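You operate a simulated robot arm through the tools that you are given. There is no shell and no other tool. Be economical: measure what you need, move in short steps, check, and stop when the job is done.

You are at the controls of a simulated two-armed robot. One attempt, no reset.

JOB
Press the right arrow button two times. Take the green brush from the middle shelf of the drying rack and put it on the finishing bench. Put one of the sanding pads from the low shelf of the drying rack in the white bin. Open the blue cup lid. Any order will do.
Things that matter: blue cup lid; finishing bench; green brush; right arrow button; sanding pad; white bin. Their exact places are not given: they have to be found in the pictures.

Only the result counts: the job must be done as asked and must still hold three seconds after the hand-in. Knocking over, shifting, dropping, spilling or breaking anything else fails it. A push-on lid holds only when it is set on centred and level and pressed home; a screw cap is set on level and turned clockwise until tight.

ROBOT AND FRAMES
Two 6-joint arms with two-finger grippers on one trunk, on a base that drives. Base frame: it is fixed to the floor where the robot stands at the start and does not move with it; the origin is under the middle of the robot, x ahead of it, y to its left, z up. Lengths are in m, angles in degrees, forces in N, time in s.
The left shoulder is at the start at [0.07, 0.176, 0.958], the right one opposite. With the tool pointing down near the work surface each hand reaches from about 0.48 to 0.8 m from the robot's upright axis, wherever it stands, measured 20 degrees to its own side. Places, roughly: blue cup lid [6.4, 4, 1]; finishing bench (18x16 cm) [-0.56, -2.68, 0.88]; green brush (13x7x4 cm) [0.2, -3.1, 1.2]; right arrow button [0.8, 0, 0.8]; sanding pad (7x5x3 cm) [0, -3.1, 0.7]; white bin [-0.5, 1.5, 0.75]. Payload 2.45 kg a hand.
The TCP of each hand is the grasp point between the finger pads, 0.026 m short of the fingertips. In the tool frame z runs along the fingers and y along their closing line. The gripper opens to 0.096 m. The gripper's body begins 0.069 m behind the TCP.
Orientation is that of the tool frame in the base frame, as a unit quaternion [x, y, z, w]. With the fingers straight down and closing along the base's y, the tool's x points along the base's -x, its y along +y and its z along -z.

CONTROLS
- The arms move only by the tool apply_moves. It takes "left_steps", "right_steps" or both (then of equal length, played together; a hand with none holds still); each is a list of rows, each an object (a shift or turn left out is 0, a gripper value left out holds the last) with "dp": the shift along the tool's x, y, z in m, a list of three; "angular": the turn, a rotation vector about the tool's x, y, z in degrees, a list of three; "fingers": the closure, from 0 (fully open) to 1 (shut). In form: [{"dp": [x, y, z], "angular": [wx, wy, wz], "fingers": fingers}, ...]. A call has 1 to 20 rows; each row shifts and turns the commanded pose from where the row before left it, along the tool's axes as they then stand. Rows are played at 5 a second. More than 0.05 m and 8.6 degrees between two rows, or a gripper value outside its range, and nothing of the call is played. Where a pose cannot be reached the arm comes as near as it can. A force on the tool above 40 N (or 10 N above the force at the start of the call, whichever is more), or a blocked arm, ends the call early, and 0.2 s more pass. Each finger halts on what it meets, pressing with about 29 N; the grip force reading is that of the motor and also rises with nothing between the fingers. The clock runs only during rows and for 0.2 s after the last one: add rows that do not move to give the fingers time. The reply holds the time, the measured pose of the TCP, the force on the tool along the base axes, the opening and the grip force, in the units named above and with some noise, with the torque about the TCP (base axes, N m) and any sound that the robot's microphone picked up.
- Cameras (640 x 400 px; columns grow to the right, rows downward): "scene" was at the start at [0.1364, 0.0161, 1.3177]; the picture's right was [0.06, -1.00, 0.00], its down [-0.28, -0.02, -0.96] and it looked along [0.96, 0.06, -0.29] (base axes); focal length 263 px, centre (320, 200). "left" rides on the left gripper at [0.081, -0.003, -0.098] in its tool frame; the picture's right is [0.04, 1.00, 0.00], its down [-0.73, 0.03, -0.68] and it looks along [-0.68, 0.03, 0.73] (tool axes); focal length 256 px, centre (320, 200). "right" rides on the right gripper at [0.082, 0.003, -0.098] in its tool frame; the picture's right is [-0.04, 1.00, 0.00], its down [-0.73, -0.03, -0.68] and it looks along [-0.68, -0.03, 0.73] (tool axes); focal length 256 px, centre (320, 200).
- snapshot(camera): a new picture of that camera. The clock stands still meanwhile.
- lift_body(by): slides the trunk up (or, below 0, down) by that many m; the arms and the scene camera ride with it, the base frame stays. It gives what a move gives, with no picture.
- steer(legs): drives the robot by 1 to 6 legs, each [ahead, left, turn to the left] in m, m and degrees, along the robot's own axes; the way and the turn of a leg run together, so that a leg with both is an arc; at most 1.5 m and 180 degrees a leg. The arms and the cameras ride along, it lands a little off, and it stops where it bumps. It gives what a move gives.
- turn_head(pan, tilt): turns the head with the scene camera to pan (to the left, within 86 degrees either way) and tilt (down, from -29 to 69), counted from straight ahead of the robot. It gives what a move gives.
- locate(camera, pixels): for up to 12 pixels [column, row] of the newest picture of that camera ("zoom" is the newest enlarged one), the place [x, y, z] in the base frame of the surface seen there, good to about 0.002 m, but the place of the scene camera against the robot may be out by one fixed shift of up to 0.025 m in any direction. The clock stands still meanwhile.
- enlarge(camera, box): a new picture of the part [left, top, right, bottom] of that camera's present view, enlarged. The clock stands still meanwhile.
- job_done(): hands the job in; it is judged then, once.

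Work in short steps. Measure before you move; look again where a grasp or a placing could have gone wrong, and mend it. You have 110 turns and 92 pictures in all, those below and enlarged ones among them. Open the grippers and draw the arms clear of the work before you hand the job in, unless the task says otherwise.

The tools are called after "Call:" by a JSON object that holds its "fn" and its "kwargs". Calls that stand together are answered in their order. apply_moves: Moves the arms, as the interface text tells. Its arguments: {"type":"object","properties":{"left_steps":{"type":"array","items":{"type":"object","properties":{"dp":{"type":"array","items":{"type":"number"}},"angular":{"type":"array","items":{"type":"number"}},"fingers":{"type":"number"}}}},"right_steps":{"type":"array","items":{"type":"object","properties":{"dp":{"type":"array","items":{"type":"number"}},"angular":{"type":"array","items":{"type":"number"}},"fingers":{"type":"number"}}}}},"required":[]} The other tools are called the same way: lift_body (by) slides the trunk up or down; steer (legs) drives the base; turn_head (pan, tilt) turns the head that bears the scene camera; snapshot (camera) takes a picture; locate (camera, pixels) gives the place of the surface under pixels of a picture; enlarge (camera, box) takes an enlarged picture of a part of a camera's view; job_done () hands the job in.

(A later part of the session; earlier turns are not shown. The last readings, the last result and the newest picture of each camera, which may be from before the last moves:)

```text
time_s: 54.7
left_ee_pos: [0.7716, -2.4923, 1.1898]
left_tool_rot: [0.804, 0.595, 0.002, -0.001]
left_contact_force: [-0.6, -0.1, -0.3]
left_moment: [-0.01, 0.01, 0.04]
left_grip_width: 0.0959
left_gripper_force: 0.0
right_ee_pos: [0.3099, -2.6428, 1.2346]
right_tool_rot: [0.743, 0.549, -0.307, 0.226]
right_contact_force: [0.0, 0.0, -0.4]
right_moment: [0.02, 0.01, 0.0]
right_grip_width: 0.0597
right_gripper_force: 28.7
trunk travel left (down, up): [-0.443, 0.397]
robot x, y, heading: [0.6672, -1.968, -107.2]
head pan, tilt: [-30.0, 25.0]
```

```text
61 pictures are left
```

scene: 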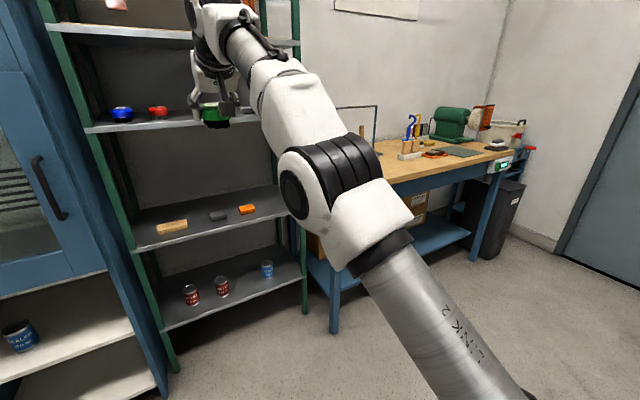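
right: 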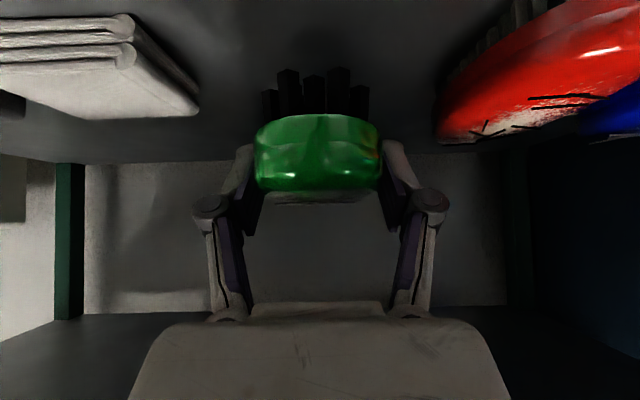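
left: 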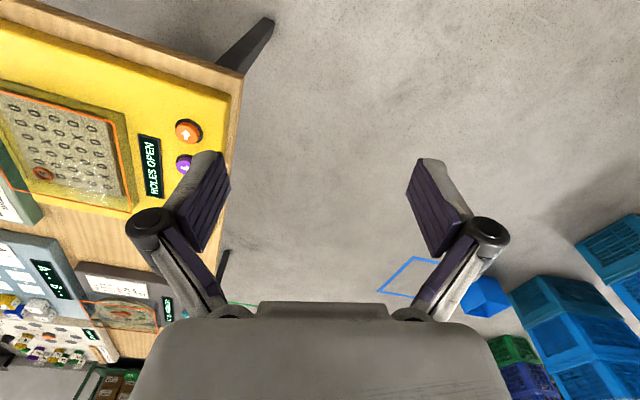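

The bench is in line with the rack. I slide 0.75 m to the right (hand stays in front of the bench) and look again.

Call:
{"fn": "steer", "kwargs": {"legs": [[0, -0.75, 0]]}}

Call:
{"fn": "turn_head", "kwargs": {"pan": 0, "tilt": 35}}

Call:
{"fn": "snapshot", "kwargs": {"camera": "scene"}}

Call:
{"fn": "snapshot", "kwargs": {"camera": "right"}}

```text
time_s: 58.7
left_ee_pos: [0.0673, -2.2775, 1.1892]
left_tool_rot: [0.801, 0.599, 0.001, 0.0]
left_contact_force: [0.0, -0.1, 0.4]
left_moment: [0.0, 0.01, -0.02]
left_grip_width: 0.0961
left_gripper_force: 0.1
right_ee_pos: [-0.3917, -2.4327, 1.2324]
right_tool_rot: [0.74, 0.553, -0.306, 0.229]
right_contact_force: [0.6, 0.6, -1.5]
right_moment: [-0.01, 0.02, 0.02]
right_grip_width: 0.0602
right_gripper_force: 28.9
trunk travel left (down, up): [-0.443, 0.397]
robot x, y, heading: [-0.0372, -1.7495, -106.6]
head pan, tilt: [-30.0, 25.0]
```

```text
time_s: 59.7
left_ee_pos: [0.0677, -2.279, 1.1894]
left_tool_rot: [0.801, 0.599, 0.001, -0.001]
left_contact_force: [0.6, -0.6, -0.4]
left_moment: [-0.01, 0.0, 0.01]
left_grip_width: 0.0961
left_gripper_force: 0.0
right_ee_pos: [-0.3919, -2.4336, 1.2336]
right_tool_rot: [0.741, 0.553, -0.306, 0.229]
right_contact_force: [0.2, 0.1, -1.2]
right_moment: [0.05, -0.03, -0.03]
right_grip_width: 0.0599
right_gripper_force: 29.2
trunk travel left (down, up): [-0.443, 0.397]
robot x, y, heading: [-0.0387, -1.7543, -106.6]
head pan, tilt: [0.0, 35.0]
```

```text
60 pictures are left
```

scene: 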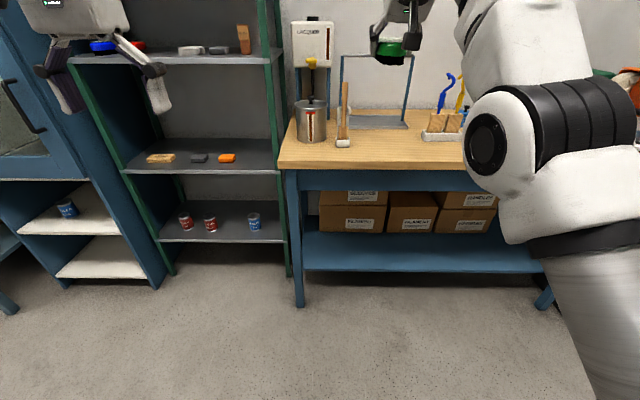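

```text
59 pictures are left
```

right: 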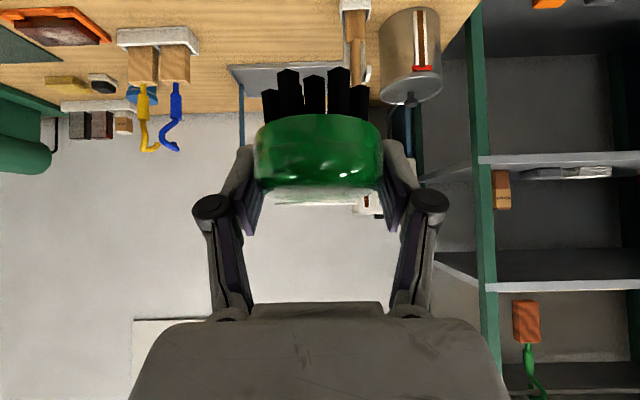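

I measure the free bench surface in front of the knife block and the neighbours.

Call:
{"fn": "locate", "kwargs": {"camera": "scene", "pixels": [[400, 155], [440, 155], [380, 145], [420, 140], [400, 167], [344, 145], [425, 138], [300, 170], [440, 168], [400, 128], [345, 128], [455, 140]]}}

```text
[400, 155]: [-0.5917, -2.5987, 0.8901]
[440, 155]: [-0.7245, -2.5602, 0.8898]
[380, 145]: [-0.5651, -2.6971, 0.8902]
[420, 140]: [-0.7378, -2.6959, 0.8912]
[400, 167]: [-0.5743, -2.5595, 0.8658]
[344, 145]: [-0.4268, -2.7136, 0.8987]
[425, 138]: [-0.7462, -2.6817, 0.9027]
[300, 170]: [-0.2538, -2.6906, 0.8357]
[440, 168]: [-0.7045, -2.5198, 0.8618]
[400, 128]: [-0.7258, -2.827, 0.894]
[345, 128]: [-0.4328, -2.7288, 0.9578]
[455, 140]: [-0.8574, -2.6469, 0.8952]
```

The patch centre (-0.56,-2.68) at z≈0.88 is clear wood. I drive 0.27 ahead and 0.09 right to bring the brush over it, high.

Call:
{"fn": "steer", "kwargs": {"legs": [[0, -0.091, 0], [0.269, 0, 0]]}}

Call:
{"fn": "snapshot", "kwargs": {"camera": "scene"}}

Call:
{"fn": "snapshot", "kwargs": {"camera": "right"}}

```text
time_s: 62.3
left_ee_pos: [-0.0919, -2.5121, 1.1897]
left_tool_rot: [0.8, 0.6, 0.001, 0.0]
left_contact_force: [0.5, -0.2, -0.2]
left_moment: [0.02, -0.01, 0.0]
left_grip_width: 0.0958
left_gripper_force: 0.0
right_ee_pos: [-0.5513, -2.6691, 1.2324]
right_tool_rot: [0.739, 0.555, -0.306, 0.229]
right_contact_force: [-0.6, -0.4, -0.9]
right_moment: [0.03, -0.01, -0.02]
right_grip_width: 0.06
right_gripper_force: 29.2
trunk travel left (down, up): [-0.443, 0.397]
robot x, y, heading: [-0.2002, -1.9836, -106.2]
head pan, tilt: [0.0, 35.0]
```

```text
58 pictures are left
```

scene: 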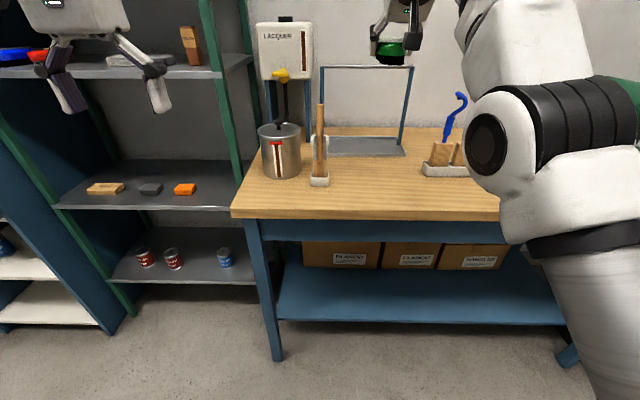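

```text
57 pictures are left
```

right: 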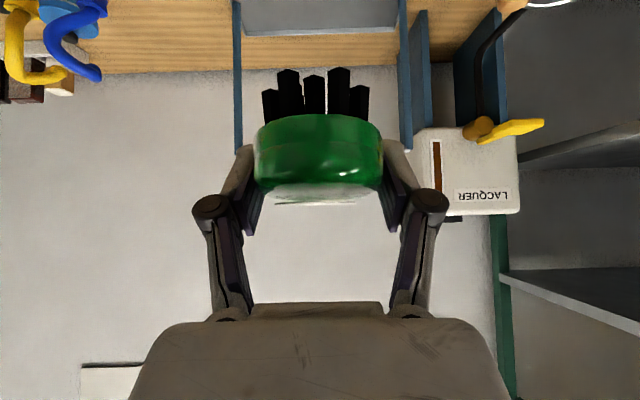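

Hand is over the spot at z 1.232. I check how low the right elbow rides relative to the bench before lowering the trunk.

Call:
{"fn": "locate", "kwargs": {"camera": "scene", "pixels": [[485, 140], [475, 175], [520, 235], [560, 240], [580, 330], [470, 60], [369, 205], [318, 182], [430, 172], [350, 155]]}}

```text
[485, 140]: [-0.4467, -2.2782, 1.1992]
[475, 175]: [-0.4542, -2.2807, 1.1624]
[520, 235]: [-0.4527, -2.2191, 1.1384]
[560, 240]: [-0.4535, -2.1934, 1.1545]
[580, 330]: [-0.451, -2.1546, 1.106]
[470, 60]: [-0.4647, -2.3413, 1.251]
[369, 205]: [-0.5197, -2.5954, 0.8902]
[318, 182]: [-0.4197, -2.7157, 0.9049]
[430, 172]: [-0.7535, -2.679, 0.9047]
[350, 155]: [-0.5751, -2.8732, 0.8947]
```

Elbow stays in front of the bench edge. I lower the trunk 0.27 m and check.

Call:
{"fn": "lift_body", "kwargs": {"by": -0.27}}

Call:
{"fn": "snapshot", "kwargs": {"camera": "right"}}

Call:
{"fn": "snapshot", "kwargs": {"camera": "scene"}}

```text
time_s: 65.0
left_ee_pos: [-0.0917, -2.5107, 0.9215]
left_tool_rot: [0.799, 0.601, 0.0, 0.0]
left_contact_force: [-0.1, -0.5, 1.1]
left_moment: [0.02, -0.02, 0.01]
left_grip_width: 0.0959
left_gripper_force: 0.0
right_ee_pos: [-0.551, -2.6683, 0.9635]
right_tool_rot: [0.739, 0.555, -0.306, 0.229]
right_contact_force: [0.0, 0.8, -0.8]
right_moment: [-0.01, 0.0, -0.02]
right_grip_width: 0.0602
right_gripper_force: 29.5
trunk travel left (down, up): [-0.173, 0.667]
robot x, y, heading: [-0.2061, -1.985, -106.0]
head pan, tilt: [0.0, 35.0]
```

```text
56 pictures are left
```

right: 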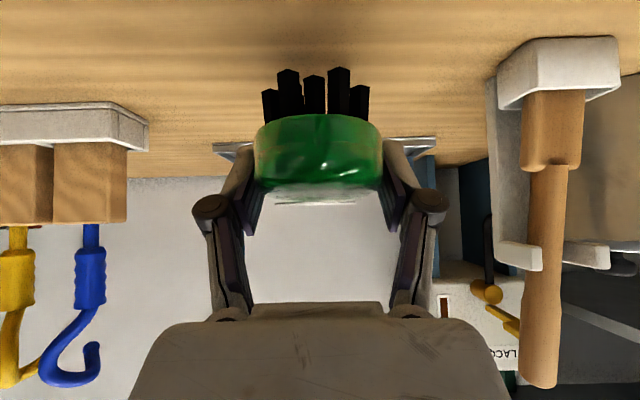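

```text
55 pictures are left
```

scene: 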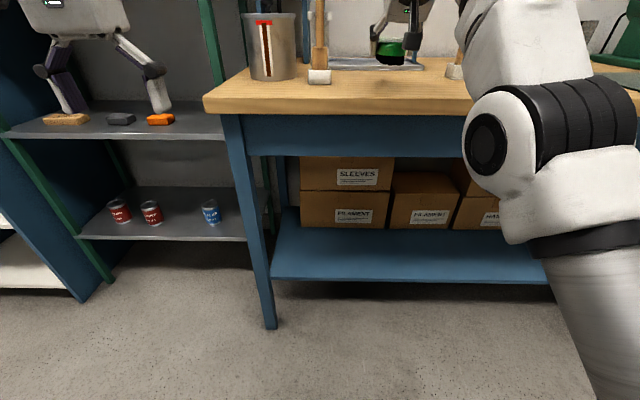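

I measure the bench top height and bristle ends with the right camera.

Call:
{"fn": "locate", "kwargs": {"camera": "right", "pixels": [[200, 60], [430, 60], [290, 72], [340, 70], [500, 90], [140, 130], [320, 40]]}}

```text
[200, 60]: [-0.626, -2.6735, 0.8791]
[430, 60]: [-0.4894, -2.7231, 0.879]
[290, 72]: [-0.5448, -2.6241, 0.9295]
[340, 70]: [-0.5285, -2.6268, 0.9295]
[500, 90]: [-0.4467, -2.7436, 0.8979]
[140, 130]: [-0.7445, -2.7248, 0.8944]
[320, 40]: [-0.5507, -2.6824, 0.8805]
```

Gap is 5.0 cm. I lower with the arm: 4.5 cm, then slow 2 mm steps to contact.

Call:
{"fn": "apply_moves", "kwargs": {"right_steps": [{"dp": [0.0106, 0, 0.0106]}, {"dp": [0.0106, 0, 0.0106]}, {"dp": [0.0106, 0, 0.0106]}, {}, {"dp": [0.0014, 0, 0.0014]}, {"dp": [0.0014, 0, 0.0014]}, {"dp": [0.001, 0, 0.001]}, {}]}}

Call:
{"fn": "snapshot", "kwargs": {"camera": "right"}}

```text
time_s: 66.8
left_ee_pos: [-0.092, -2.5115, 0.9192]
left_tool_rot: [0.8, 0.601, 0.0, -0.001]
left_contact_force: [-0.9, 0.5, 0.1]
left_moment: [-0.01, -0.01, 0.0]
left_grip_width: 0.0961
left_gripper_force: 0.1
right_ee_pos: [-0.5533, -2.6906, 0.9281]
right_tool_rot: [0.739, 0.556, -0.304, 0.229]
right_contact_force: [-0.1, -0.5, -1.6]
right_moment: [0.01, -0.06, -0.03]
right_grip_width: 0.0599
right_gripper_force: 28.7
right hand out of reach, approached as far as the arm can: row 1, 2, 3
trunk travel left (down, up): [-0.173, 0.667]
robot x, y, heading: [-0.2034, -1.9861, -106.1]
head pan, tilt: [0.0, 35.0]
```

```text
54 pictures are left
```

right: 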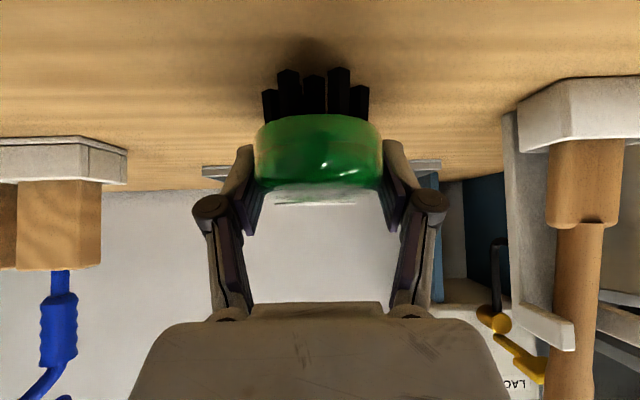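

The arm is at its inner limit and slid 2 cm ahead; I drive back 2.5 cm and lower the last bit with the trunk.

Call:
{"fn": "steer", "kwargs": {"legs": [[-0.025, 0, 0]]}}

Call:
{"fn": "lift_body", "kwargs": {"by": -0.012}}

Call:
{"fn": "snapshot", "kwargs": {"camera": "right"}}

Call:
{"fn": "locate", "kwargs": {"camera": "right", "pixels": [[200, 60], [430, 60], [290, 72], [340, 70], [320, 90]]}}

```text
time_s: 67.7
left_ee_pos: [-0.0838, -2.4869, 0.9202]
left_tool_rot: [0.799, 0.601, 0.0, 0.0]
left_contact_force: [0.2, 1.0, -0.5]
left_moment: [-0.06, 0.02, 0.01]
left_grip_width: 0.0961
left_gripper_force: 0.1
right_ee_pos: [-0.5459, -2.6661, 0.9295]
right_tool_rot: [0.738, 0.556, -0.305, 0.23]
right_contact_force: [-0.4, 1.0, -1.1]
right_moment: [0.05, 0.0, 0.01]
right_grip_width: 0.0601
right_gripper_force: 28.9
trunk travel left (down, up): [-0.173, 0.667]
robot x, y, heading: [-0.1946, -1.9611, -105.9]
head pan, tilt: [0.0, 35.0]
```

```text
time_s: 68.2
left_ee_pos: [-0.0843, -2.4881, 0.9083]
left_tool_rot: [0.799, 0.601, 0.001, -0.001]
left_contact_force: [0.3, 0.3, 0.0]
left_moment: [-0.01, 0.03, 0.02]
left_grip_width: 0.0963
left_gripper_force: 0.0
right_ee_pos: [-0.5457, -2.6673, 0.9176]
right_tool_rot: [0.74, 0.554, -0.305, 0.228]
right_contact_force: [-0.4, 0.4, -0.3]
right_moment: [0.0, 0.0, 0.0]
right_grip_width: 0.0601
right_gripper_force: 29.6
trunk travel left (down, up): [-0.161, 0.679]
robot x, y, heading: [-0.1967, -1.9615, -106.1]
head pan, tilt: [0.0, 35.0]
```

```text
53 pictures are left
```

right: 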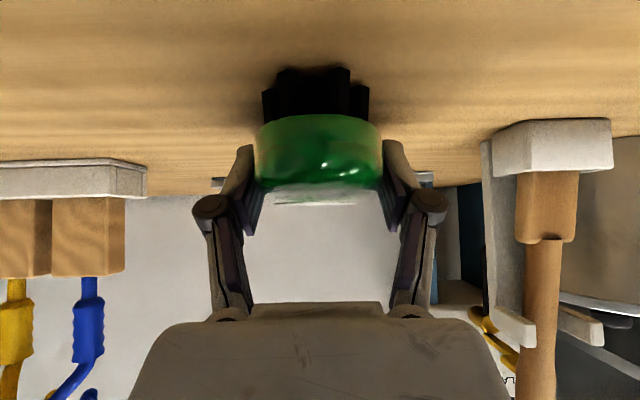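

```text
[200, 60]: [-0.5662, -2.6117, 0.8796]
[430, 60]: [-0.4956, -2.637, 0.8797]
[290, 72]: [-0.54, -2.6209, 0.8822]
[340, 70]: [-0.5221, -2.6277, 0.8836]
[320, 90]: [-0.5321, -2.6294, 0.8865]
```

About 3 mm left; brush centre will be ≈(-0.55,-2.69). I lower 3 mm and open.

Call:
{"fn": "lift_body", "kwargs": {"by": -0.003}}

Call:
{"fn": "apply_moves", "kwargs": {"right_steps": [{"fingers": 0.25}, {"fingers": 0.15}, {}, {}]}}

Call:
{"fn": "snapshot", "kwargs": {"camera": "right"}}

```text
time_s: 68.8
left_ee_pos: [-0.0853, -2.4875, 0.9043]
left_tool_rot: [0.799, 0.602, 0.001, 0.0]
left_contact_force: [0.1, -0.2, -0.4]
left_moment: [0.01, 0.02, -0.02]
left_grip_width: 0.0958
left_gripper_force: 0.1
right_ee_pos: [-0.5459, -2.6672, 0.9136]
right_tool_rot: [0.739, 0.555, -0.305, 0.23]
right_contact_force: [-1.3, -1.6, 1.7]
right_moment: [-0.15, 0.05, -0.05]
right_grip_width: 0.0599
right_gripper_force: 28.8
trunk travel left (down, up): [-0.158, 0.682]
robot x, y, heading: [-0.1964, -1.9607, -106.2]
head pan, tilt: [0.0, 35.0]
```

```text
time_s: 69.8
left_ee_pos: [-0.0847, -2.4885, 0.9049]
left_tool_rot: [0.799, 0.601, 0.001, 0.0]
left_contact_force: [-0.2, -0.3, 0.4]
left_moment: [0.02, 0.02, 0.01]
left_grip_width: 0.096
left_gripper_force: 0.0
right_ee_pos: [-0.5456, -2.6668, 0.9148]
right_tool_rot: [0.739, 0.556, -0.304, 0.229]
right_contact_force: [0.9, -0.3, -0.3]
right_moment: [0.0, 0.02, -0.02]
right_grip_width: 0.0817
right_gripper_force: 0.2
trunk travel left (down, up): [-0.158, 0.682]
robot x, y, heading: [-0.193, -1.9633, -106.2]
head pan, tilt: [0.0, 35.0]
```

```text
52 pictures are left
```

right: 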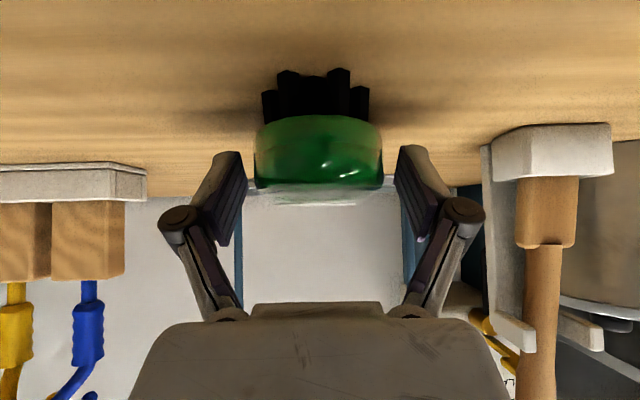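

The brush stands free on the bench. I open wider, back straight out 0.45 m, slide 0.63 m left to face the low shelf, and look.

Call:
{"fn": "steer", "kwargs": {"legs": [[-0.45, 0, 0], [0, 0.633, 0]]}}

Call:
{"fn": "lift_body", "kwargs": {"by": -0.13}}

Call:
{"fn": "turn_head", "kwargs": {"pan": 0, "tilt": 20}}

Call:
{"fn": "snapshot", "kwargs": {"camera": "scene"}}

Call:
{"fn": "snapshot", "kwargs": {"camera": "right"}}

```text
time_s: 75.6
left_ee_pos: [0.6519, -2.2342, 0.905]
left_tool_rot: [0.794, 0.608, 0.0, 0.0]
left_contact_force: [-0.6, 0.4, 0.1]
left_moment: [-0.02, 0.01, -0.02]
left_grip_width: 0.0959
left_gripper_force: 0.0
right_ee_pos: [0.1937, -2.4205, 0.9136]
right_tool_rot: [0.735, 0.561, -0.302, 0.231]
right_contact_force: [-0.2, 0.5, -0.6]
right_moment: [-0.02, 0.0, -0.01]
right_grip_width: 0.0816
right_gripper_force: 0.2
trunk travel left (down, up): [-0.158, 0.682]
robot x, y, heading: [0.5327, -1.7114, -105.2]
head pan, tilt: [0.0, 35.0]
```

```text
time_s: 77.1
left_ee_pos: [0.6508, -2.2338, 0.7751]
left_tool_rot: [0.794, 0.607, 0.001, 0.0]
left_contact_force: [1.1, -1.1, 0.3]
left_moment: [0.0, 0.01, -0.02]
left_grip_width: 0.0958
left_gripper_force: 0.1
right_ee_pos: [0.1927, -2.4211, 0.7838]
right_tool_rot: [0.735, 0.561, -0.303, 0.231]
right_contact_force: [-0.6, -0.7, 0.3]
right_moment: [-0.02, -0.02, -0.02]
right_grip_width: 0.0816
right_gripper_force: 0.1
trunk travel left (down, up): [-0.028, 0.812]
robot x, y, heading: [0.5355, -1.7107, -105.4]
head pan, tilt: [0.0, 35.0]
```

```text
time_s: 77.9
left_ee_pos: [0.652, -2.2343, 0.7754]
left_tool_rot: [0.795, 0.607, 0.001, 0.0]
left_contact_force: [0.6, 0.3, 0.2]
left_moment: [0.0, 0.03, -0.01]
left_grip_width: 0.0961
left_gripper_force: 0.1
right_ee_pos: [0.1934, -2.4193, 0.7841]
right_tool_rot: [0.735, 0.561, -0.303, 0.231]
right_contact_force: [0.4, -1.1, -0.4]
right_moment: [0.0, -0.02, -0.02]
right_grip_width: 0.0817
right_gripper_force: 0.0
trunk travel left (down, up): [-0.028, 0.812]
robot x, y, heading: [0.5326, -1.711, -104.9]
head pan, tilt: [0.0, 20.0]
```

```text
51 pictures are left
```

scene: 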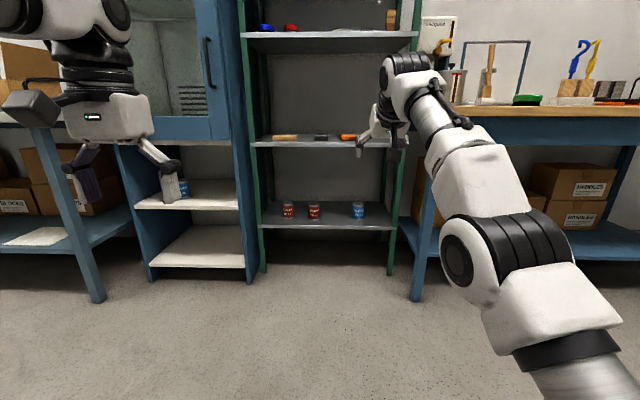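

```text
50 pictures are left
```

right: 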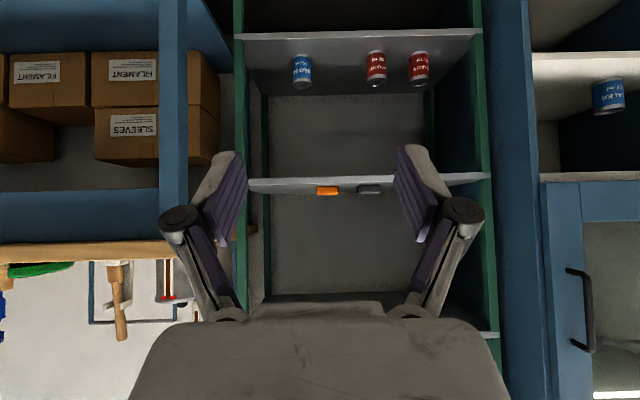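

The orange pad shows at (327,190) in the hand view. I measure it and the shelf edge.

Call:
{"fn": "locate", "kwargs": {"camera": "right", "pixels": [[327, 190], [318, 190], [337, 190], [327, 194], [327, 183], [369, 189], [359, 189], [300, 183]]}}

Call:
{"fn": "enlarge", "kwargs": {"camera": "right", "box": [260, 160, 440, 220]}}

```text
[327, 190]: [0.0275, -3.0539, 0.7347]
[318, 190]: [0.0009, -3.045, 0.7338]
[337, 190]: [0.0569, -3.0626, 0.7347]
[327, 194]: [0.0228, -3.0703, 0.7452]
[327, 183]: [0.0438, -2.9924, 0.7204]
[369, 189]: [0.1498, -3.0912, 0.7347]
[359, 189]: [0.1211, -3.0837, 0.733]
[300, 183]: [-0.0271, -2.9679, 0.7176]
```

```text
3.56 times, centred on (350, 190) of right
```

zoom: 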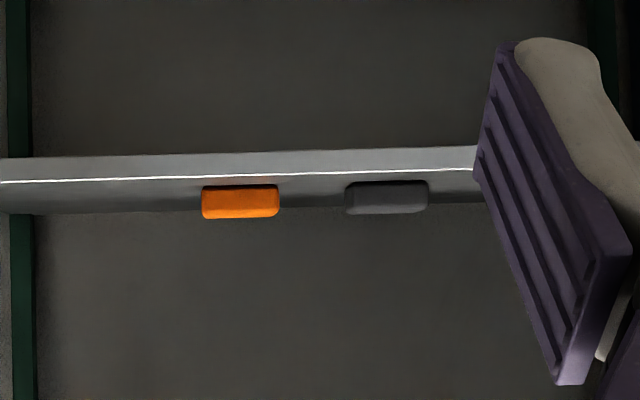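

The pad's face normal is heading -107.4 and its front centre (0.0275,-3.054). I turn 2.3° right, shift 6 cm left, advance 0.48 m, and check.

Call:
{"fn": "steer", "kwargs": {"legs": [[0, 0, -2.3], [0, 0.063, 0], [0.48, 0, 0]]}}

Call:
{"fn": "snapshot", "kwargs": {"camera": "right"}}

Call:
{"fn": "locate", "kwargs": {"camera": "right", "pixels": [[327, 190], [320, 180], [320, 190], [320, 160], [340, 190], [300, 190]]}}

```text
time_s: 81.8
left_ee_pos: [0.5522, -2.7204, 0.7739]
left_tool_rot: [0.804, 0.595, 0.002, -0.001]
left_contact_force: [-0.4, 0.0, -0.5]
left_moment: [0.0, -0.03, -0.01]
left_grip_width: 0.0959
left_gripper_force: 0.0
right_ee_pos: [0.0883, -2.8934, 0.7846]
right_tool_rot: [0.743, 0.55, -0.306, 0.226]
right_contact_force: [0.3, -0.6, -0.4]
right_moment: [-0.02, 0.0, -0.02]
right_grip_width: 0.0817
right_gripper_force: 0.0
trunk travel left (down, up): [-0.028, 0.812]
robot x, y, heading: [0.449, -2.1946, -107.1]
head pan, tilt: [0.0, 20.0]
```

```text
48 pictures are left
```

right: 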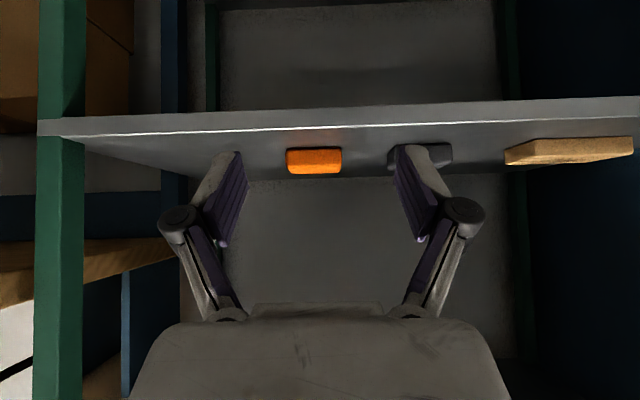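

```text
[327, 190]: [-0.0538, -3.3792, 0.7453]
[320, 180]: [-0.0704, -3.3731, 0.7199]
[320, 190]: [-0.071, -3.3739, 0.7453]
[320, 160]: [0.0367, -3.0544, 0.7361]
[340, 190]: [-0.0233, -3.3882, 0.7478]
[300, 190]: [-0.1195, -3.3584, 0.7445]
```

Call:
{"fn": "locate", "kwargs": {"camera": "right", "pixels": [[314, 160], [288, 161], [341, 160], [314, 170], [314, 128], [314, 143], [390, 158]]}}

```text
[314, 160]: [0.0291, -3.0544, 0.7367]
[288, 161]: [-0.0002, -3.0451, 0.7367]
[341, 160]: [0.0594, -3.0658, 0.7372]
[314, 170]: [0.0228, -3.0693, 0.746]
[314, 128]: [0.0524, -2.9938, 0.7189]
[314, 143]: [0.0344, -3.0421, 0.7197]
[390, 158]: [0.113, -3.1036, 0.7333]
```

Pad centre is 0.193 m ahead and 9 mm to the right. With the fingertips passing above the pad top, I drive that in, then check.

Call:
{"fn": "steer", "kwargs": {"legs": [[0.19, -0.009, 0]]}}

Call:
{"fn": "snapshot", "kwargs": {"camera": "right"}}

```text
time_s: 83.3
left_ee_pos: [0.4875, -2.9004, 0.7745]
left_tool_rot: [0.804, 0.595, 0.001, 0.0]
left_contact_force: [0.3, 0.6, -0.2]
left_moment: [-0.01, 0.01, -0.03]
left_grip_width: 0.096
left_gripper_force: 0.0
right_ee_pos: [0.0241, -3.0722, 0.7835]
right_tool_rot: [0.743, 0.55, -0.307, 0.226]
right_contact_force: [-0.8, -0.1, -0.3]
right_moment: [0.0, 0.03, 0.04]
right_grip_width: 0.0814
right_gripper_force: 0.0
trunk travel left (down, up): [-0.028, 0.812]
robot x, y, heading: [0.3818, -2.3685, -107.1]
head pan, tilt: [0.0, 20.0]
```

```text
47 pictures are left
```

right: 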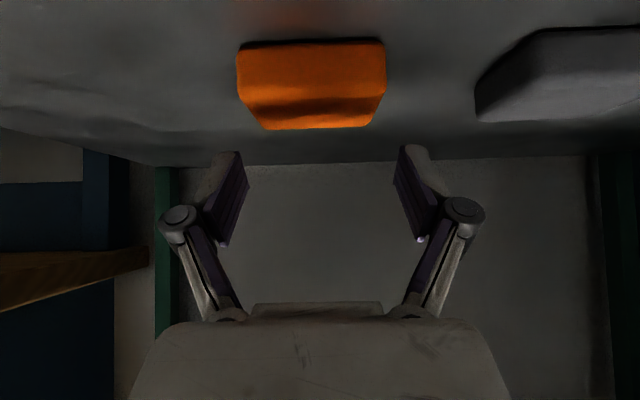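

I measure the pad's left and right edges against the TCP.

Call:
{"fn": "locate", "kwargs": {"camera": "right", "pixels": [[240, 70], [384, 70], [311, 70], [311, 105], [264, 125], [370, 122], [311, 140]]}}

```text
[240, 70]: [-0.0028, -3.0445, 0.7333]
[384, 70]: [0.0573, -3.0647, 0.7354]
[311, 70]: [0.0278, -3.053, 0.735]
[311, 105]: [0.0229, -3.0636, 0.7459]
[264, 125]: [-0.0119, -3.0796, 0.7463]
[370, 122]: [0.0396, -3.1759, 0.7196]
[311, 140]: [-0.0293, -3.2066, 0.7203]
```

TCP is within 2 mm laterally. I lower the trunk 2.7 cm onto the straddle position.

Call:
{"fn": "lift_body", "kwargs": {"by": -0.027}}

Call:
{"fn": "apply_moves", "kwargs": {"right_steps": [{"dp": [0.002, -0.002, 0.002]}, {}]}}

Call:
{"fn": "snapshot", "kwargs": {"camera": "right"}}

```text
time_s: 84.0
left_ee_pos: [0.4877, -2.8989, 0.7479]
left_tool_rot: [0.804, 0.595, 0.001, -0.001]
left_contact_force: [-0.6, 0.3, 0.5]
left_moment: [-0.01, 0.01, 0.02]
left_grip_width: 0.0959
left_gripper_force: 0.0
right_ee_pos: [0.0232, -3.0709, 0.7573]
right_tool_rot: [0.743, 0.55, -0.307, 0.227]
right_contact_force: [-0.5, 0.5, 0.3]
right_moment: [-0.03, 0.0, 0.01]
right_grip_width: 0.0816
right_gripper_force: 0.2
trunk travel left (down, up): [-0.001, 0.839]
robot x, y, heading: [0.3826, -2.3748, -106.7]
head pan, tilt: [0.0, 20.0]
```

```text
time_s: 84.6
left_ee_pos: [0.4869, -2.8997, 0.7478]
left_tool_rot: [0.804, 0.595, 0.0, 0.0]
left_contact_force: [0.6, -0.1, -1.0]
left_moment: [0.04, 0.02, -0.01]
left_grip_width: 0.0961
left_gripper_force: 0.0
right_ee_pos: [0.0213, -3.073, 0.7552]
right_tool_rot: [0.744, 0.55, -0.305, 0.226]
right_contact_force: [0.8, -0.1, 0.4]
right_moment: [0.03, 0.0, 0.02]
right_grip_width: 0.0816
right_gripper_force: 0.2
trunk travel left (down, up): [-0.001, 0.839]
robot x, y, heading: [0.3865, -2.3752, -107.1]
head pan, tilt: [0.0, 20.0]
```

```text
46 pictures are left
```

right: 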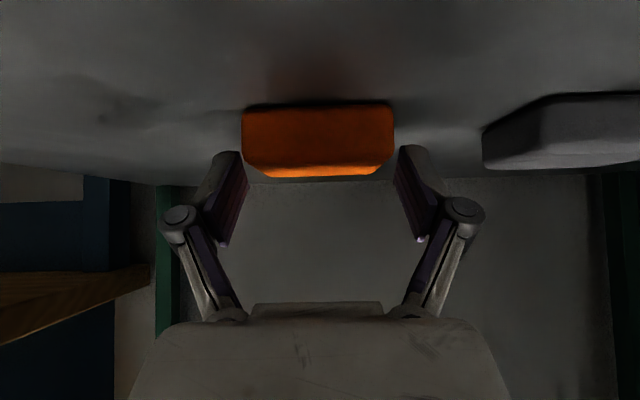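

The fingers straddle the orange pad. I go 3 mm lower and close.

Call:
{"fn": "apply_moves", "kwargs": {"right_steps": [{"dp": [0.002, 0, 0.002]}, {"fingers": 0.5}, {"fingers": 1}, {}, {}]}}

Call:
{"fn": "lift_body", "kwargs": {"by": 0.05}}

Call:
{"fn": "snapshot", "kwargs": {"camera": "right"}}

```text
time_s: 85.8
left_ee_pos: [0.4862, -2.9001, 0.7488]
left_tool_rot: [0.804, 0.595, 0.0, 0.0]
left_contact_force: [0.2, -0.3, 0.0]
left_moment: [0.0, -0.01, -0.01]
left_grip_width: 0.0958
left_gripper_force: 0.1
right_ee_pos: [0.0215, -3.0745, 0.7529]
right_tool_rot: [0.744, 0.55, -0.306, 0.226]
right_contact_force: [-0.3, 0.1, 0.9]
right_moment: [0.0, 0.03, 0.03]
right_grip_width: 0.0668
right_gripper_force: 29.0
right hand out of reach, approached as far as the arm can: row 1
trunk travel left (down, up): [-0.001, 0.839]
robot x, y, heading: [0.3821, -2.3747, -106.9]
head pan, tilt: [0.0, 20.0]
```

```text
time_s: 86.8
left_ee_pos: [0.4871, -2.8998, 0.7979]
left_tool_rot: [0.804, 0.595, 0.001, -0.001]
left_contact_force: [0.4, -0.3, -0.4]
left_moment: [0.0, 0.01, 0.01]
left_grip_width: 0.0961
left_gripper_force: 0.0
right_ee_pos: [0.0206, -3.0742, 0.8027]
right_tool_rot: [0.744, 0.55, -0.306, 0.227]
right_contact_force: [0.6, -0.3, -0.2]
right_moment: [0.01, -0.02, -0.03]
right_grip_width: 0.0668
right_gripper_force: 28.8
trunk travel left (down, up): [-0.051, 0.789]
robot x, y, heading: [0.382, -2.3722, -107.1]
head pan, tilt: [0.0, 20.0]
```

```text
45 pictures are left
```

right: 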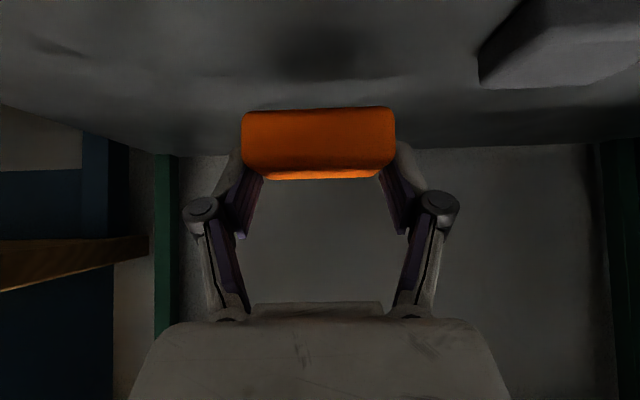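

The pad is held. I back out 0.6 m, raise the trunk to its starting height, slide right, and turn around to face +y.

Call:
{"fn": "steer", "kwargs": {"legs": [[-0.6, 0, 0], [0, -0.75, 0]]}}

Call:
{"fn": "lift_body", "kwargs": {"by": 0.39}}

Call:
{"fn": "steer", "kwargs": {"legs": [[0, 0, -163]]}}

Call:
{"fn": "snapshot", "kwargs": {"camera": "scene"}}

```text
time_s: 93.8
left_ee_pos: [-0.0591, -2.1124, 0.7984]
left_tool_rot: [0.8, 0.599, 0.001, -0.001]
left_contact_force: [-1.0, -0.1, 0.1]
left_moment: [-0.02, 0.02, 0.02]
left_grip_width: 0.0959
left_gripper_force: 0.1
right_ee_pos: [-0.5221, -2.291, 0.8028]
right_tool_rot: [0.741, 0.554, -0.304, 0.228]
right_contact_force: [-0.3, 0.7, -0.5]
right_moment: [-0.03, 0.02, 0.03]
right_grip_width: 0.0666
right_gripper_force: 29.0
trunk travel left (down, up): [-0.051, 0.789]
robot x, y, heading: [-0.1654, -1.586, -106.5]
head pan, tilt: [0.0, 20.0]
```

```text
time_s: 97.6
left_ee_pos: [-0.0585, -2.1116, 1.1875]
left_tool_rot: [0.8, 0.6, 0.0, -0.001]
left_contact_force: [0.2, -0.8, 0.0]
left_moment: [-0.04, 0.01, -0.01]
left_grip_width: 0.0962
left_gripper_force: 0.1
right_ee_pos: [-0.523, -2.2923, 1.1918]
right_tool_rot: [0.741, 0.554, -0.305, 0.228]
right_contact_force: [0.3, 0.3, -0.9]
right_moment: [-0.03, 0.0, 0.0]
right_grip_width: 0.0666
right_gripper_force: 29.2
trunk travel left (down, up): [-0.441, 0.399]
robot x, y, heading: [-0.1679, -1.5855, -106.5]
head pan, tilt: [0.0, 20.0]
```

```text
time_s: 104.8
left_ee_pos: [-0.3873, -1.0963, 1.188]
left_tool_rot: [-0.684, 0.729, 0.0, -0.001]
left_contact_force: [0.0, -0.3, 0.4]
left_moment: [-0.02, 0.01, 0.0]
left_grip_width: 0.0959
left_gripper_force: 0.1
right_ee_pos: [0.0262, -0.8194, 1.1934]
right_tool_rot: [-0.632, 0.674, 0.261, 0.278]
right_contact_force: [-0.4, 0.8, 0.5]
right_moment: [-0.01, -0.01, 0.01]
right_grip_width: 0.0666
right_gripper_force: 29.2
trunk travel left (down, up): [-0.441, 0.399]
robot x, y, heading: [-0.1701, -1.5863, 86.5]
head pan, tilt: [0.0, 20.0]
```

```text
44 pictures are left
```

scene: 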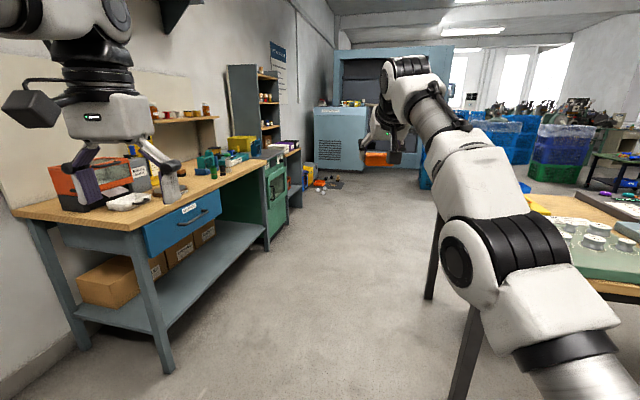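

I zoom on the area where the white bin should be (around x=-0.5,y=1.5).

Call:
{"fn": "enlarge", "kwargs": {"camera": "scene", "box": [180, 50, 440, 215]}}

Call:
{"fn": "locate", "kwargs": {"camera": "scene", "pixels": [[340, 140], [262, 250], [297, 205], [262, 220], [320, 180], [168, 370], [390, 100], [470, 340], [430, 290], [330, 190]]}}

```text
2.42 times, centred on (310, 132) of scene
```

zoom: 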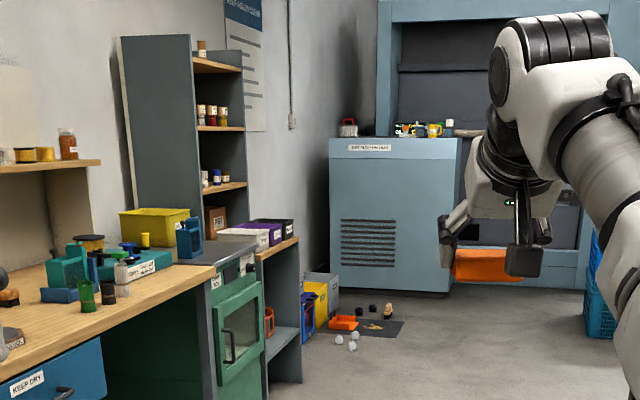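

```text
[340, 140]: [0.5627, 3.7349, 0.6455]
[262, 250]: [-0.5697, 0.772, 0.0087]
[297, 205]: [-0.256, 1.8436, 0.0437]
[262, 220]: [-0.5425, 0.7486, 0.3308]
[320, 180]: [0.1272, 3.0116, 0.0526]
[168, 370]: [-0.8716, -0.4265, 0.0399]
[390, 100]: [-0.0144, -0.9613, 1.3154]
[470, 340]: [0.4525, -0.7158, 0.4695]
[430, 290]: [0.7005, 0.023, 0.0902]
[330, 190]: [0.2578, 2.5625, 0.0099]
```

The white bin is in the row at the end of the left unit (zoom (250,235)), front line from (-0.57,0.77) to (-0.26,1.84). I drive up the aisle, step right, and turn to face it (heading ~165).

Call:
{"fn": "steer", "kwargs": {"legs": [[1.4, 0, 0], [1.2, 0, 0], [0, -0.4, 0], [0, 0, 78]]}}

Call:
{"fn": "turn_head", "kwargs": {"pan": 0, "tilt": 30}}

Call:
{"fn": "snapshot", "kwargs": {"camera": "scene"}}

```text
time_s: 123.0
left_ee_pos: [-0.1074, 0.9199, 1.1867]
left_tool_rot: [0.987, -0.159, 0.001, 0.001]
left_contact_force: [-0.6, -0.1, 0.2]
left_moment: [-0.01, 0.0, 0.01]
left_grip_width: 0.0961
left_gripper_force: 0.2
right_ee_pos: [-0.2697, 1.3901, 1.1935]
right_tool_rot: [0.913, -0.147, -0.377, -0.061]
right_contact_force: [0.2, 0.8, 0.5]
right_moment: [-0.05, -0.01, 0.0]
right_grip_width: 0.0666
right_gripper_force: 29.0
trunk travel left (down, up): [-0.441, 0.399]
robot x, y, heading: [0.423, 1.011, 161.7]
head pan, tilt: [0.0, 20.0]
```

```text
time_s: 123.7
left_ee_pos: [-0.1056, 0.9202, 1.1875]
left_tool_rot: [0.987, -0.159, 0.001, 0.0]
left_contact_force: [0.3, -0.4, 0.5]
left_moment: [-0.02, -0.01, 0.01]
left_grip_width: 0.0958
left_gripper_force: 0.1
right_ee_pos: [-0.2694, 1.3899, 1.1921]
right_tool_rot: [0.913, -0.148, -0.375, -0.061]
right_contact_force: [-1.4, -0.3, -0.4]
right_moment: [0.03, -0.05, 0.04]
right_grip_width: 0.0668
right_gripper_force: 29.0
trunk travel left (down, up): [-0.441, 0.399]
robot x, y, heading: [0.4213, 1.0117, 161.6]
head pan, tilt: [0.0, 30.0]
```

```text
42 pictures are left
```

scene: 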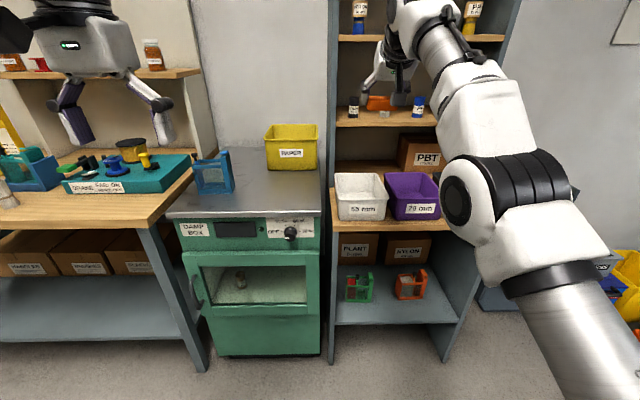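

The white bin is at (361,195), purple next to it. I zoom and measure its rim and the shelf above.

Call:
{"fn": "enlarge", "kwargs": {"camera": "scene", "box": [310, 90, 470, 250]}}

Call:
{"fn": "locate", "kwargs": {"camera": "scene", "pixels": [[336, 174], [340, 205], [384, 204], [382, 174], [360, 195], [338, 218], [383, 219], [360, 227], [370, 122], [360, 180], [395, 173], [334, 120]]}}

```text
2.50 times, centred on (390, 170) of scene
```

zoom: 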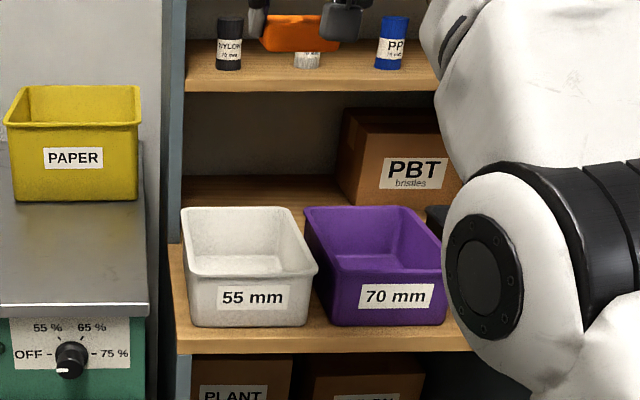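

```text
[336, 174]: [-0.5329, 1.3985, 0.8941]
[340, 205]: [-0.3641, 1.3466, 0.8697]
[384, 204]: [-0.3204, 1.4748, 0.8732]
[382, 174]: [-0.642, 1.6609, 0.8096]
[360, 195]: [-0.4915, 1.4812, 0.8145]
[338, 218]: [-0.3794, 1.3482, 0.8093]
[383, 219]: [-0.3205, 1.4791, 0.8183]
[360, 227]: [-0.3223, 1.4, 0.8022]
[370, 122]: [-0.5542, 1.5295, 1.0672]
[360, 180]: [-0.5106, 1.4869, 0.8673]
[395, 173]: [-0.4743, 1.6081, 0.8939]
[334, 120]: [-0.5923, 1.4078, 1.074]
```

The bin's rim is z≈0.886, floor ≈0.80, centre ≈(-0.437,1.456), and the shelf above is set back. I steepen the pitch by 22.5° (so the hand camera clears the rim) and drive 0.173 ahead.

Call:
{"fn": "apply_moves", "kwargs": {"right_steps": [{"angular": [0, 7.5, 0]}, {"angular": [0, 7.5, 0]}, {"angular": [0, 7.5, 0]}, {}]}}

Call:
{"fn": "locate", "kwargs": {"camera": "scene", "pixels": [[250, 213], [180, 215], [215, 190], [130, 220]]}}

Call:
{"fn": "steer", "kwargs": {"legs": [[0.173, -0.01, 0]]}}

Call:
{"fn": "snapshot", "kwargs": {"camera": "right"}}

Call:
{"fn": "snapshot", "kwargs": {"camera": "scene"}}

```text
time_s: 124.7
left_ee_pos: [-0.1062, 0.9209, 1.1859]
left_tool_rot: [0.987, -0.159, 0.002, 0.0]
left_contact_force: [0.2, 0.3, 0.5]
left_moment: [-0.03, -0.04, -0.04]
left_grip_width: 0.0961
left_gripper_force: 0.1
right_ee_pos: [-0.2013, 1.3917, 1.1509]
right_tool_rot: [0.969, -0.157, -0.19, -0.03]
right_contact_force: [0.1, 0.2, -1.7]
right_moment: [0.03, -0.02, 0.02]
right_grip_width: 0.0664
right_gripper_force: 28.7
right hand out of reach, approached as far as the arm can: row 1, 2, 3
trunk travel left (down, up): [-0.441, 0.399]
robot x, y, heading: [0.4198, 1.0089, 161.4]
head pan, tilt: [0.0, 30.0]
```

```text
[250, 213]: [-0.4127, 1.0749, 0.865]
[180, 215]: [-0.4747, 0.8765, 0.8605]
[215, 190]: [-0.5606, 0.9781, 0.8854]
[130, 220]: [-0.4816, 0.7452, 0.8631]
```

```text
time_s: 126.2
left_ee_pos: [-0.2682, 0.9829, 1.1874]
left_tool_rot: [0.987, -0.158, 0.002, 0.0]
left_contact_force: [-0.6, 0.0, 0.4]
left_moment: [0.03, -0.02, 0.01]
left_grip_width: 0.096
left_gripper_force: 0.1
right_ee_pos: [-0.3643, 1.4546, 1.1509]
right_tool_rot: [0.969, -0.154, -0.191, -0.03]
right_contact_force: [-1.2, -0.3, -0.9]
right_moment: [-0.01, 0.02, -0.04]
right_grip_width: 0.0665
right_gripper_force: 28.7
trunk travel left (down, up): [-0.441, 0.399]
robot x, y, heading: [0.2584, 1.0756, 161.9]
head pan, tilt: [0.0, 30.0]
```

```text
40 pictures are left
```

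right: 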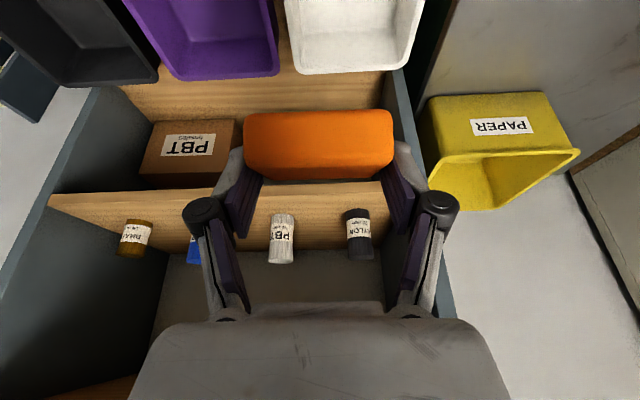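

```text
39 pictures are left
```

scene: 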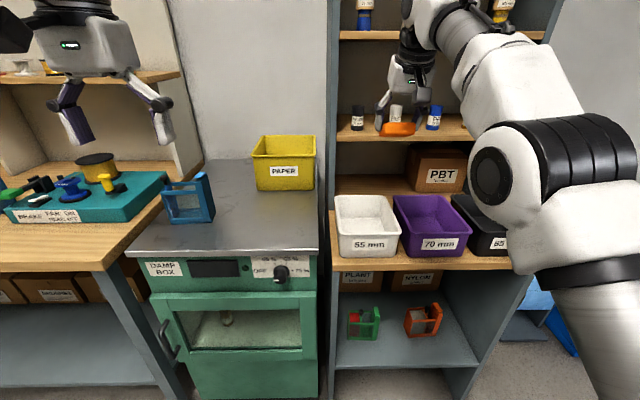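

In the hand view the white bin spans columns 290–420 at the top; I measure it precisely with the right camera.

Call:
{"fn": "locate", "kwargs": {"camera": "right", "pixels": [[294, 63], [400, 72], [350, 70], [310, 20], [400, 20], [350, 20], [350, 50], [420, 10], [350, 80]]}}

```text
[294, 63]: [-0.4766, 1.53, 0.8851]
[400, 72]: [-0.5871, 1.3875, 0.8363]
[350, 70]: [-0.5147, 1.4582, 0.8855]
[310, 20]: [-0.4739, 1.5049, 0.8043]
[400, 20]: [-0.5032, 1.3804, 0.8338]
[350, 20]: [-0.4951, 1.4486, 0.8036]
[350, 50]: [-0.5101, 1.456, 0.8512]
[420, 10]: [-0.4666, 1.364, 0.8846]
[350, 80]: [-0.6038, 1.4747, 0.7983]
```

TCP needs 6 cm ahead and 4 cm left to be over the bin centre. I drive that and lower the trunk 0.2 m to check.

Call:
{"fn": "steer", "kwargs": {"legs": [[0.058, 0.04, 0]]}}

Call:
{"fn": "lift_body", "kwargs": {"by": -0.17}}

Call:
{"fn": "snapshot", "kwargs": {"camera": "right"}}

Call:
{"fn": "snapshot", "kwargs": {"camera": "scene"}}

```text
time_s: 127.2
left_ee_pos: [-0.3377, 0.9616, 1.187]
left_tool_rot: [0.987, -0.158, 0.002, -0.001]
left_contact_force: [-0.5, 0.4, -0.1]
left_moment: [0.03, -0.06, 0.01]
left_grip_width: 0.096
left_gripper_force: 0.0
right_ee_pos: [-0.4334, 1.4327, 1.152]
right_tool_rot: [0.969, -0.155, -0.19, -0.03]
right_contact_force: [0.4, 0.0, -0.3]
right_moment: [-0.02, -0.03, -0.03]
right_grip_width: 0.0666
right_gripper_force: 28.4
trunk travel left (down, up): [-0.441, 0.399]
robot x, y, heading: [0.1947, 1.0516, 161.9]
head pan, tilt: [0.0, 30.0]
```

```text
time_s: 129.2
left_ee_pos: [-0.3355, 0.9633, 1.0191]
left_tool_rot: [0.987, -0.158, 0.0, 0.0]
left_contact_force: [0.3, 0.0, 0.0]
left_moment: [-0.02, 0.01, 0.02]
left_grip_width: 0.0961
left_gripper_force: 0.1
right_ee_pos: [-0.4308, 1.4353, 0.9811]
right_tool_rot: [0.969, -0.155, -0.19, -0.031]
right_contact_force: [0.6, -0.4, -0.2]
right_moment: [0.02, 0.02, 0.03]
right_grip_width: 0.0665
right_gripper_force: 29.1
trunk travel left (down, up): [-0.271, 0.569]
robot x, y, heading: [0.1926, 1.0538, 162.0]
head pan, tilt: [0.0, 30.0]
```

```text
38 pictures are left
```

right: 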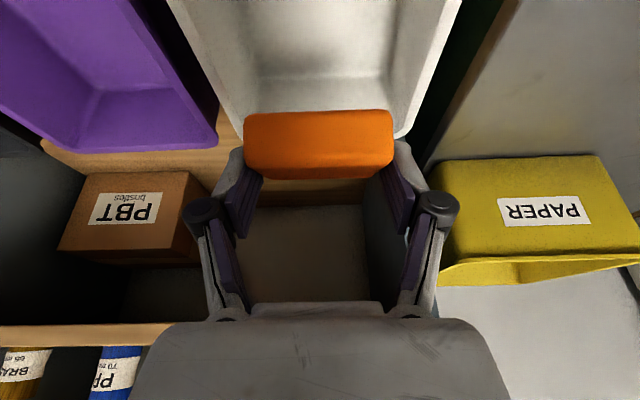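

```text
37 pictures are left
```

scene: 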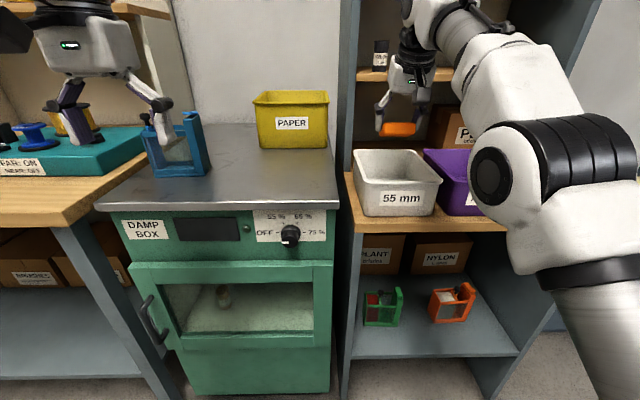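

The pad is laterally centred on the white bin. I lower another 7.5 cm so the pad sits just inside the rim.

Call:
{"fn": "lift_body", "kwargs": {"by": -0.075}}

Call:
{"fn": "snapshot", "kwargs": {"camera": "right"}}

Call:
{"fn": "enlarge", "kwargs": {"camera": "scene", "box": [320, 40, 500, 220]}}

```text
time_s: 130.3
left_ee_pos: [-0.3349, 0.9623, 0.9437]
left_tool_rot: [0.987, -0.158, 0.001, -0.001]
left_contact_force: [-0.5, 0.4, -0.2]
left_moment: [0.02, 0.0, -0.02]
left_grip_width: 0.0961
left_gripper_force: 0.0
right_ee_pos: [-0.4314, 1.4331, 0.9063]
right_tool_rot: [0.969, -0.155, -0.191, -0.031]
right_contact_force: [0.5, 0.9, 0.2]
right_moment: [-0.01, 0.0, 0.0]
right_grip_width: 0.0665
right_gripper_force: 29.1
trunk travel left (down, up): [-0.196, 0.644]
robot x, y, heading: [0.1937, 1.053, 161.9]
head pan, tilt: [0.0, 30.0]
```

```text
36 pictures are left
```

right: 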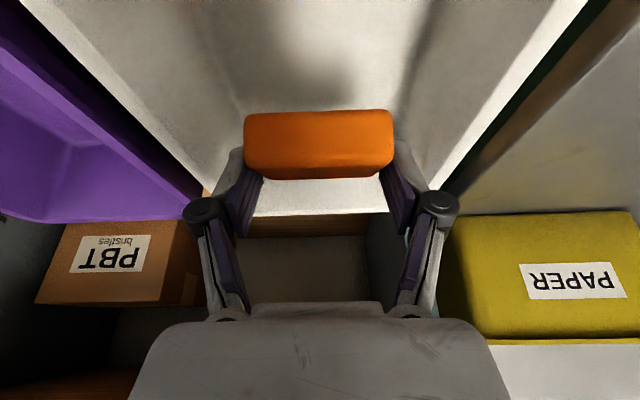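

```text
2.22 times, centred on (410, 130) of scene
```

zoom: 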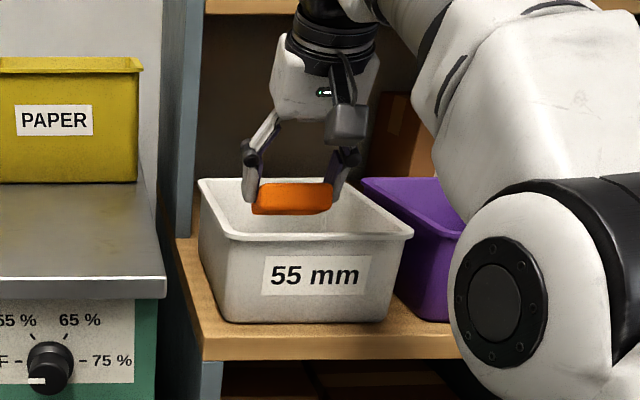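

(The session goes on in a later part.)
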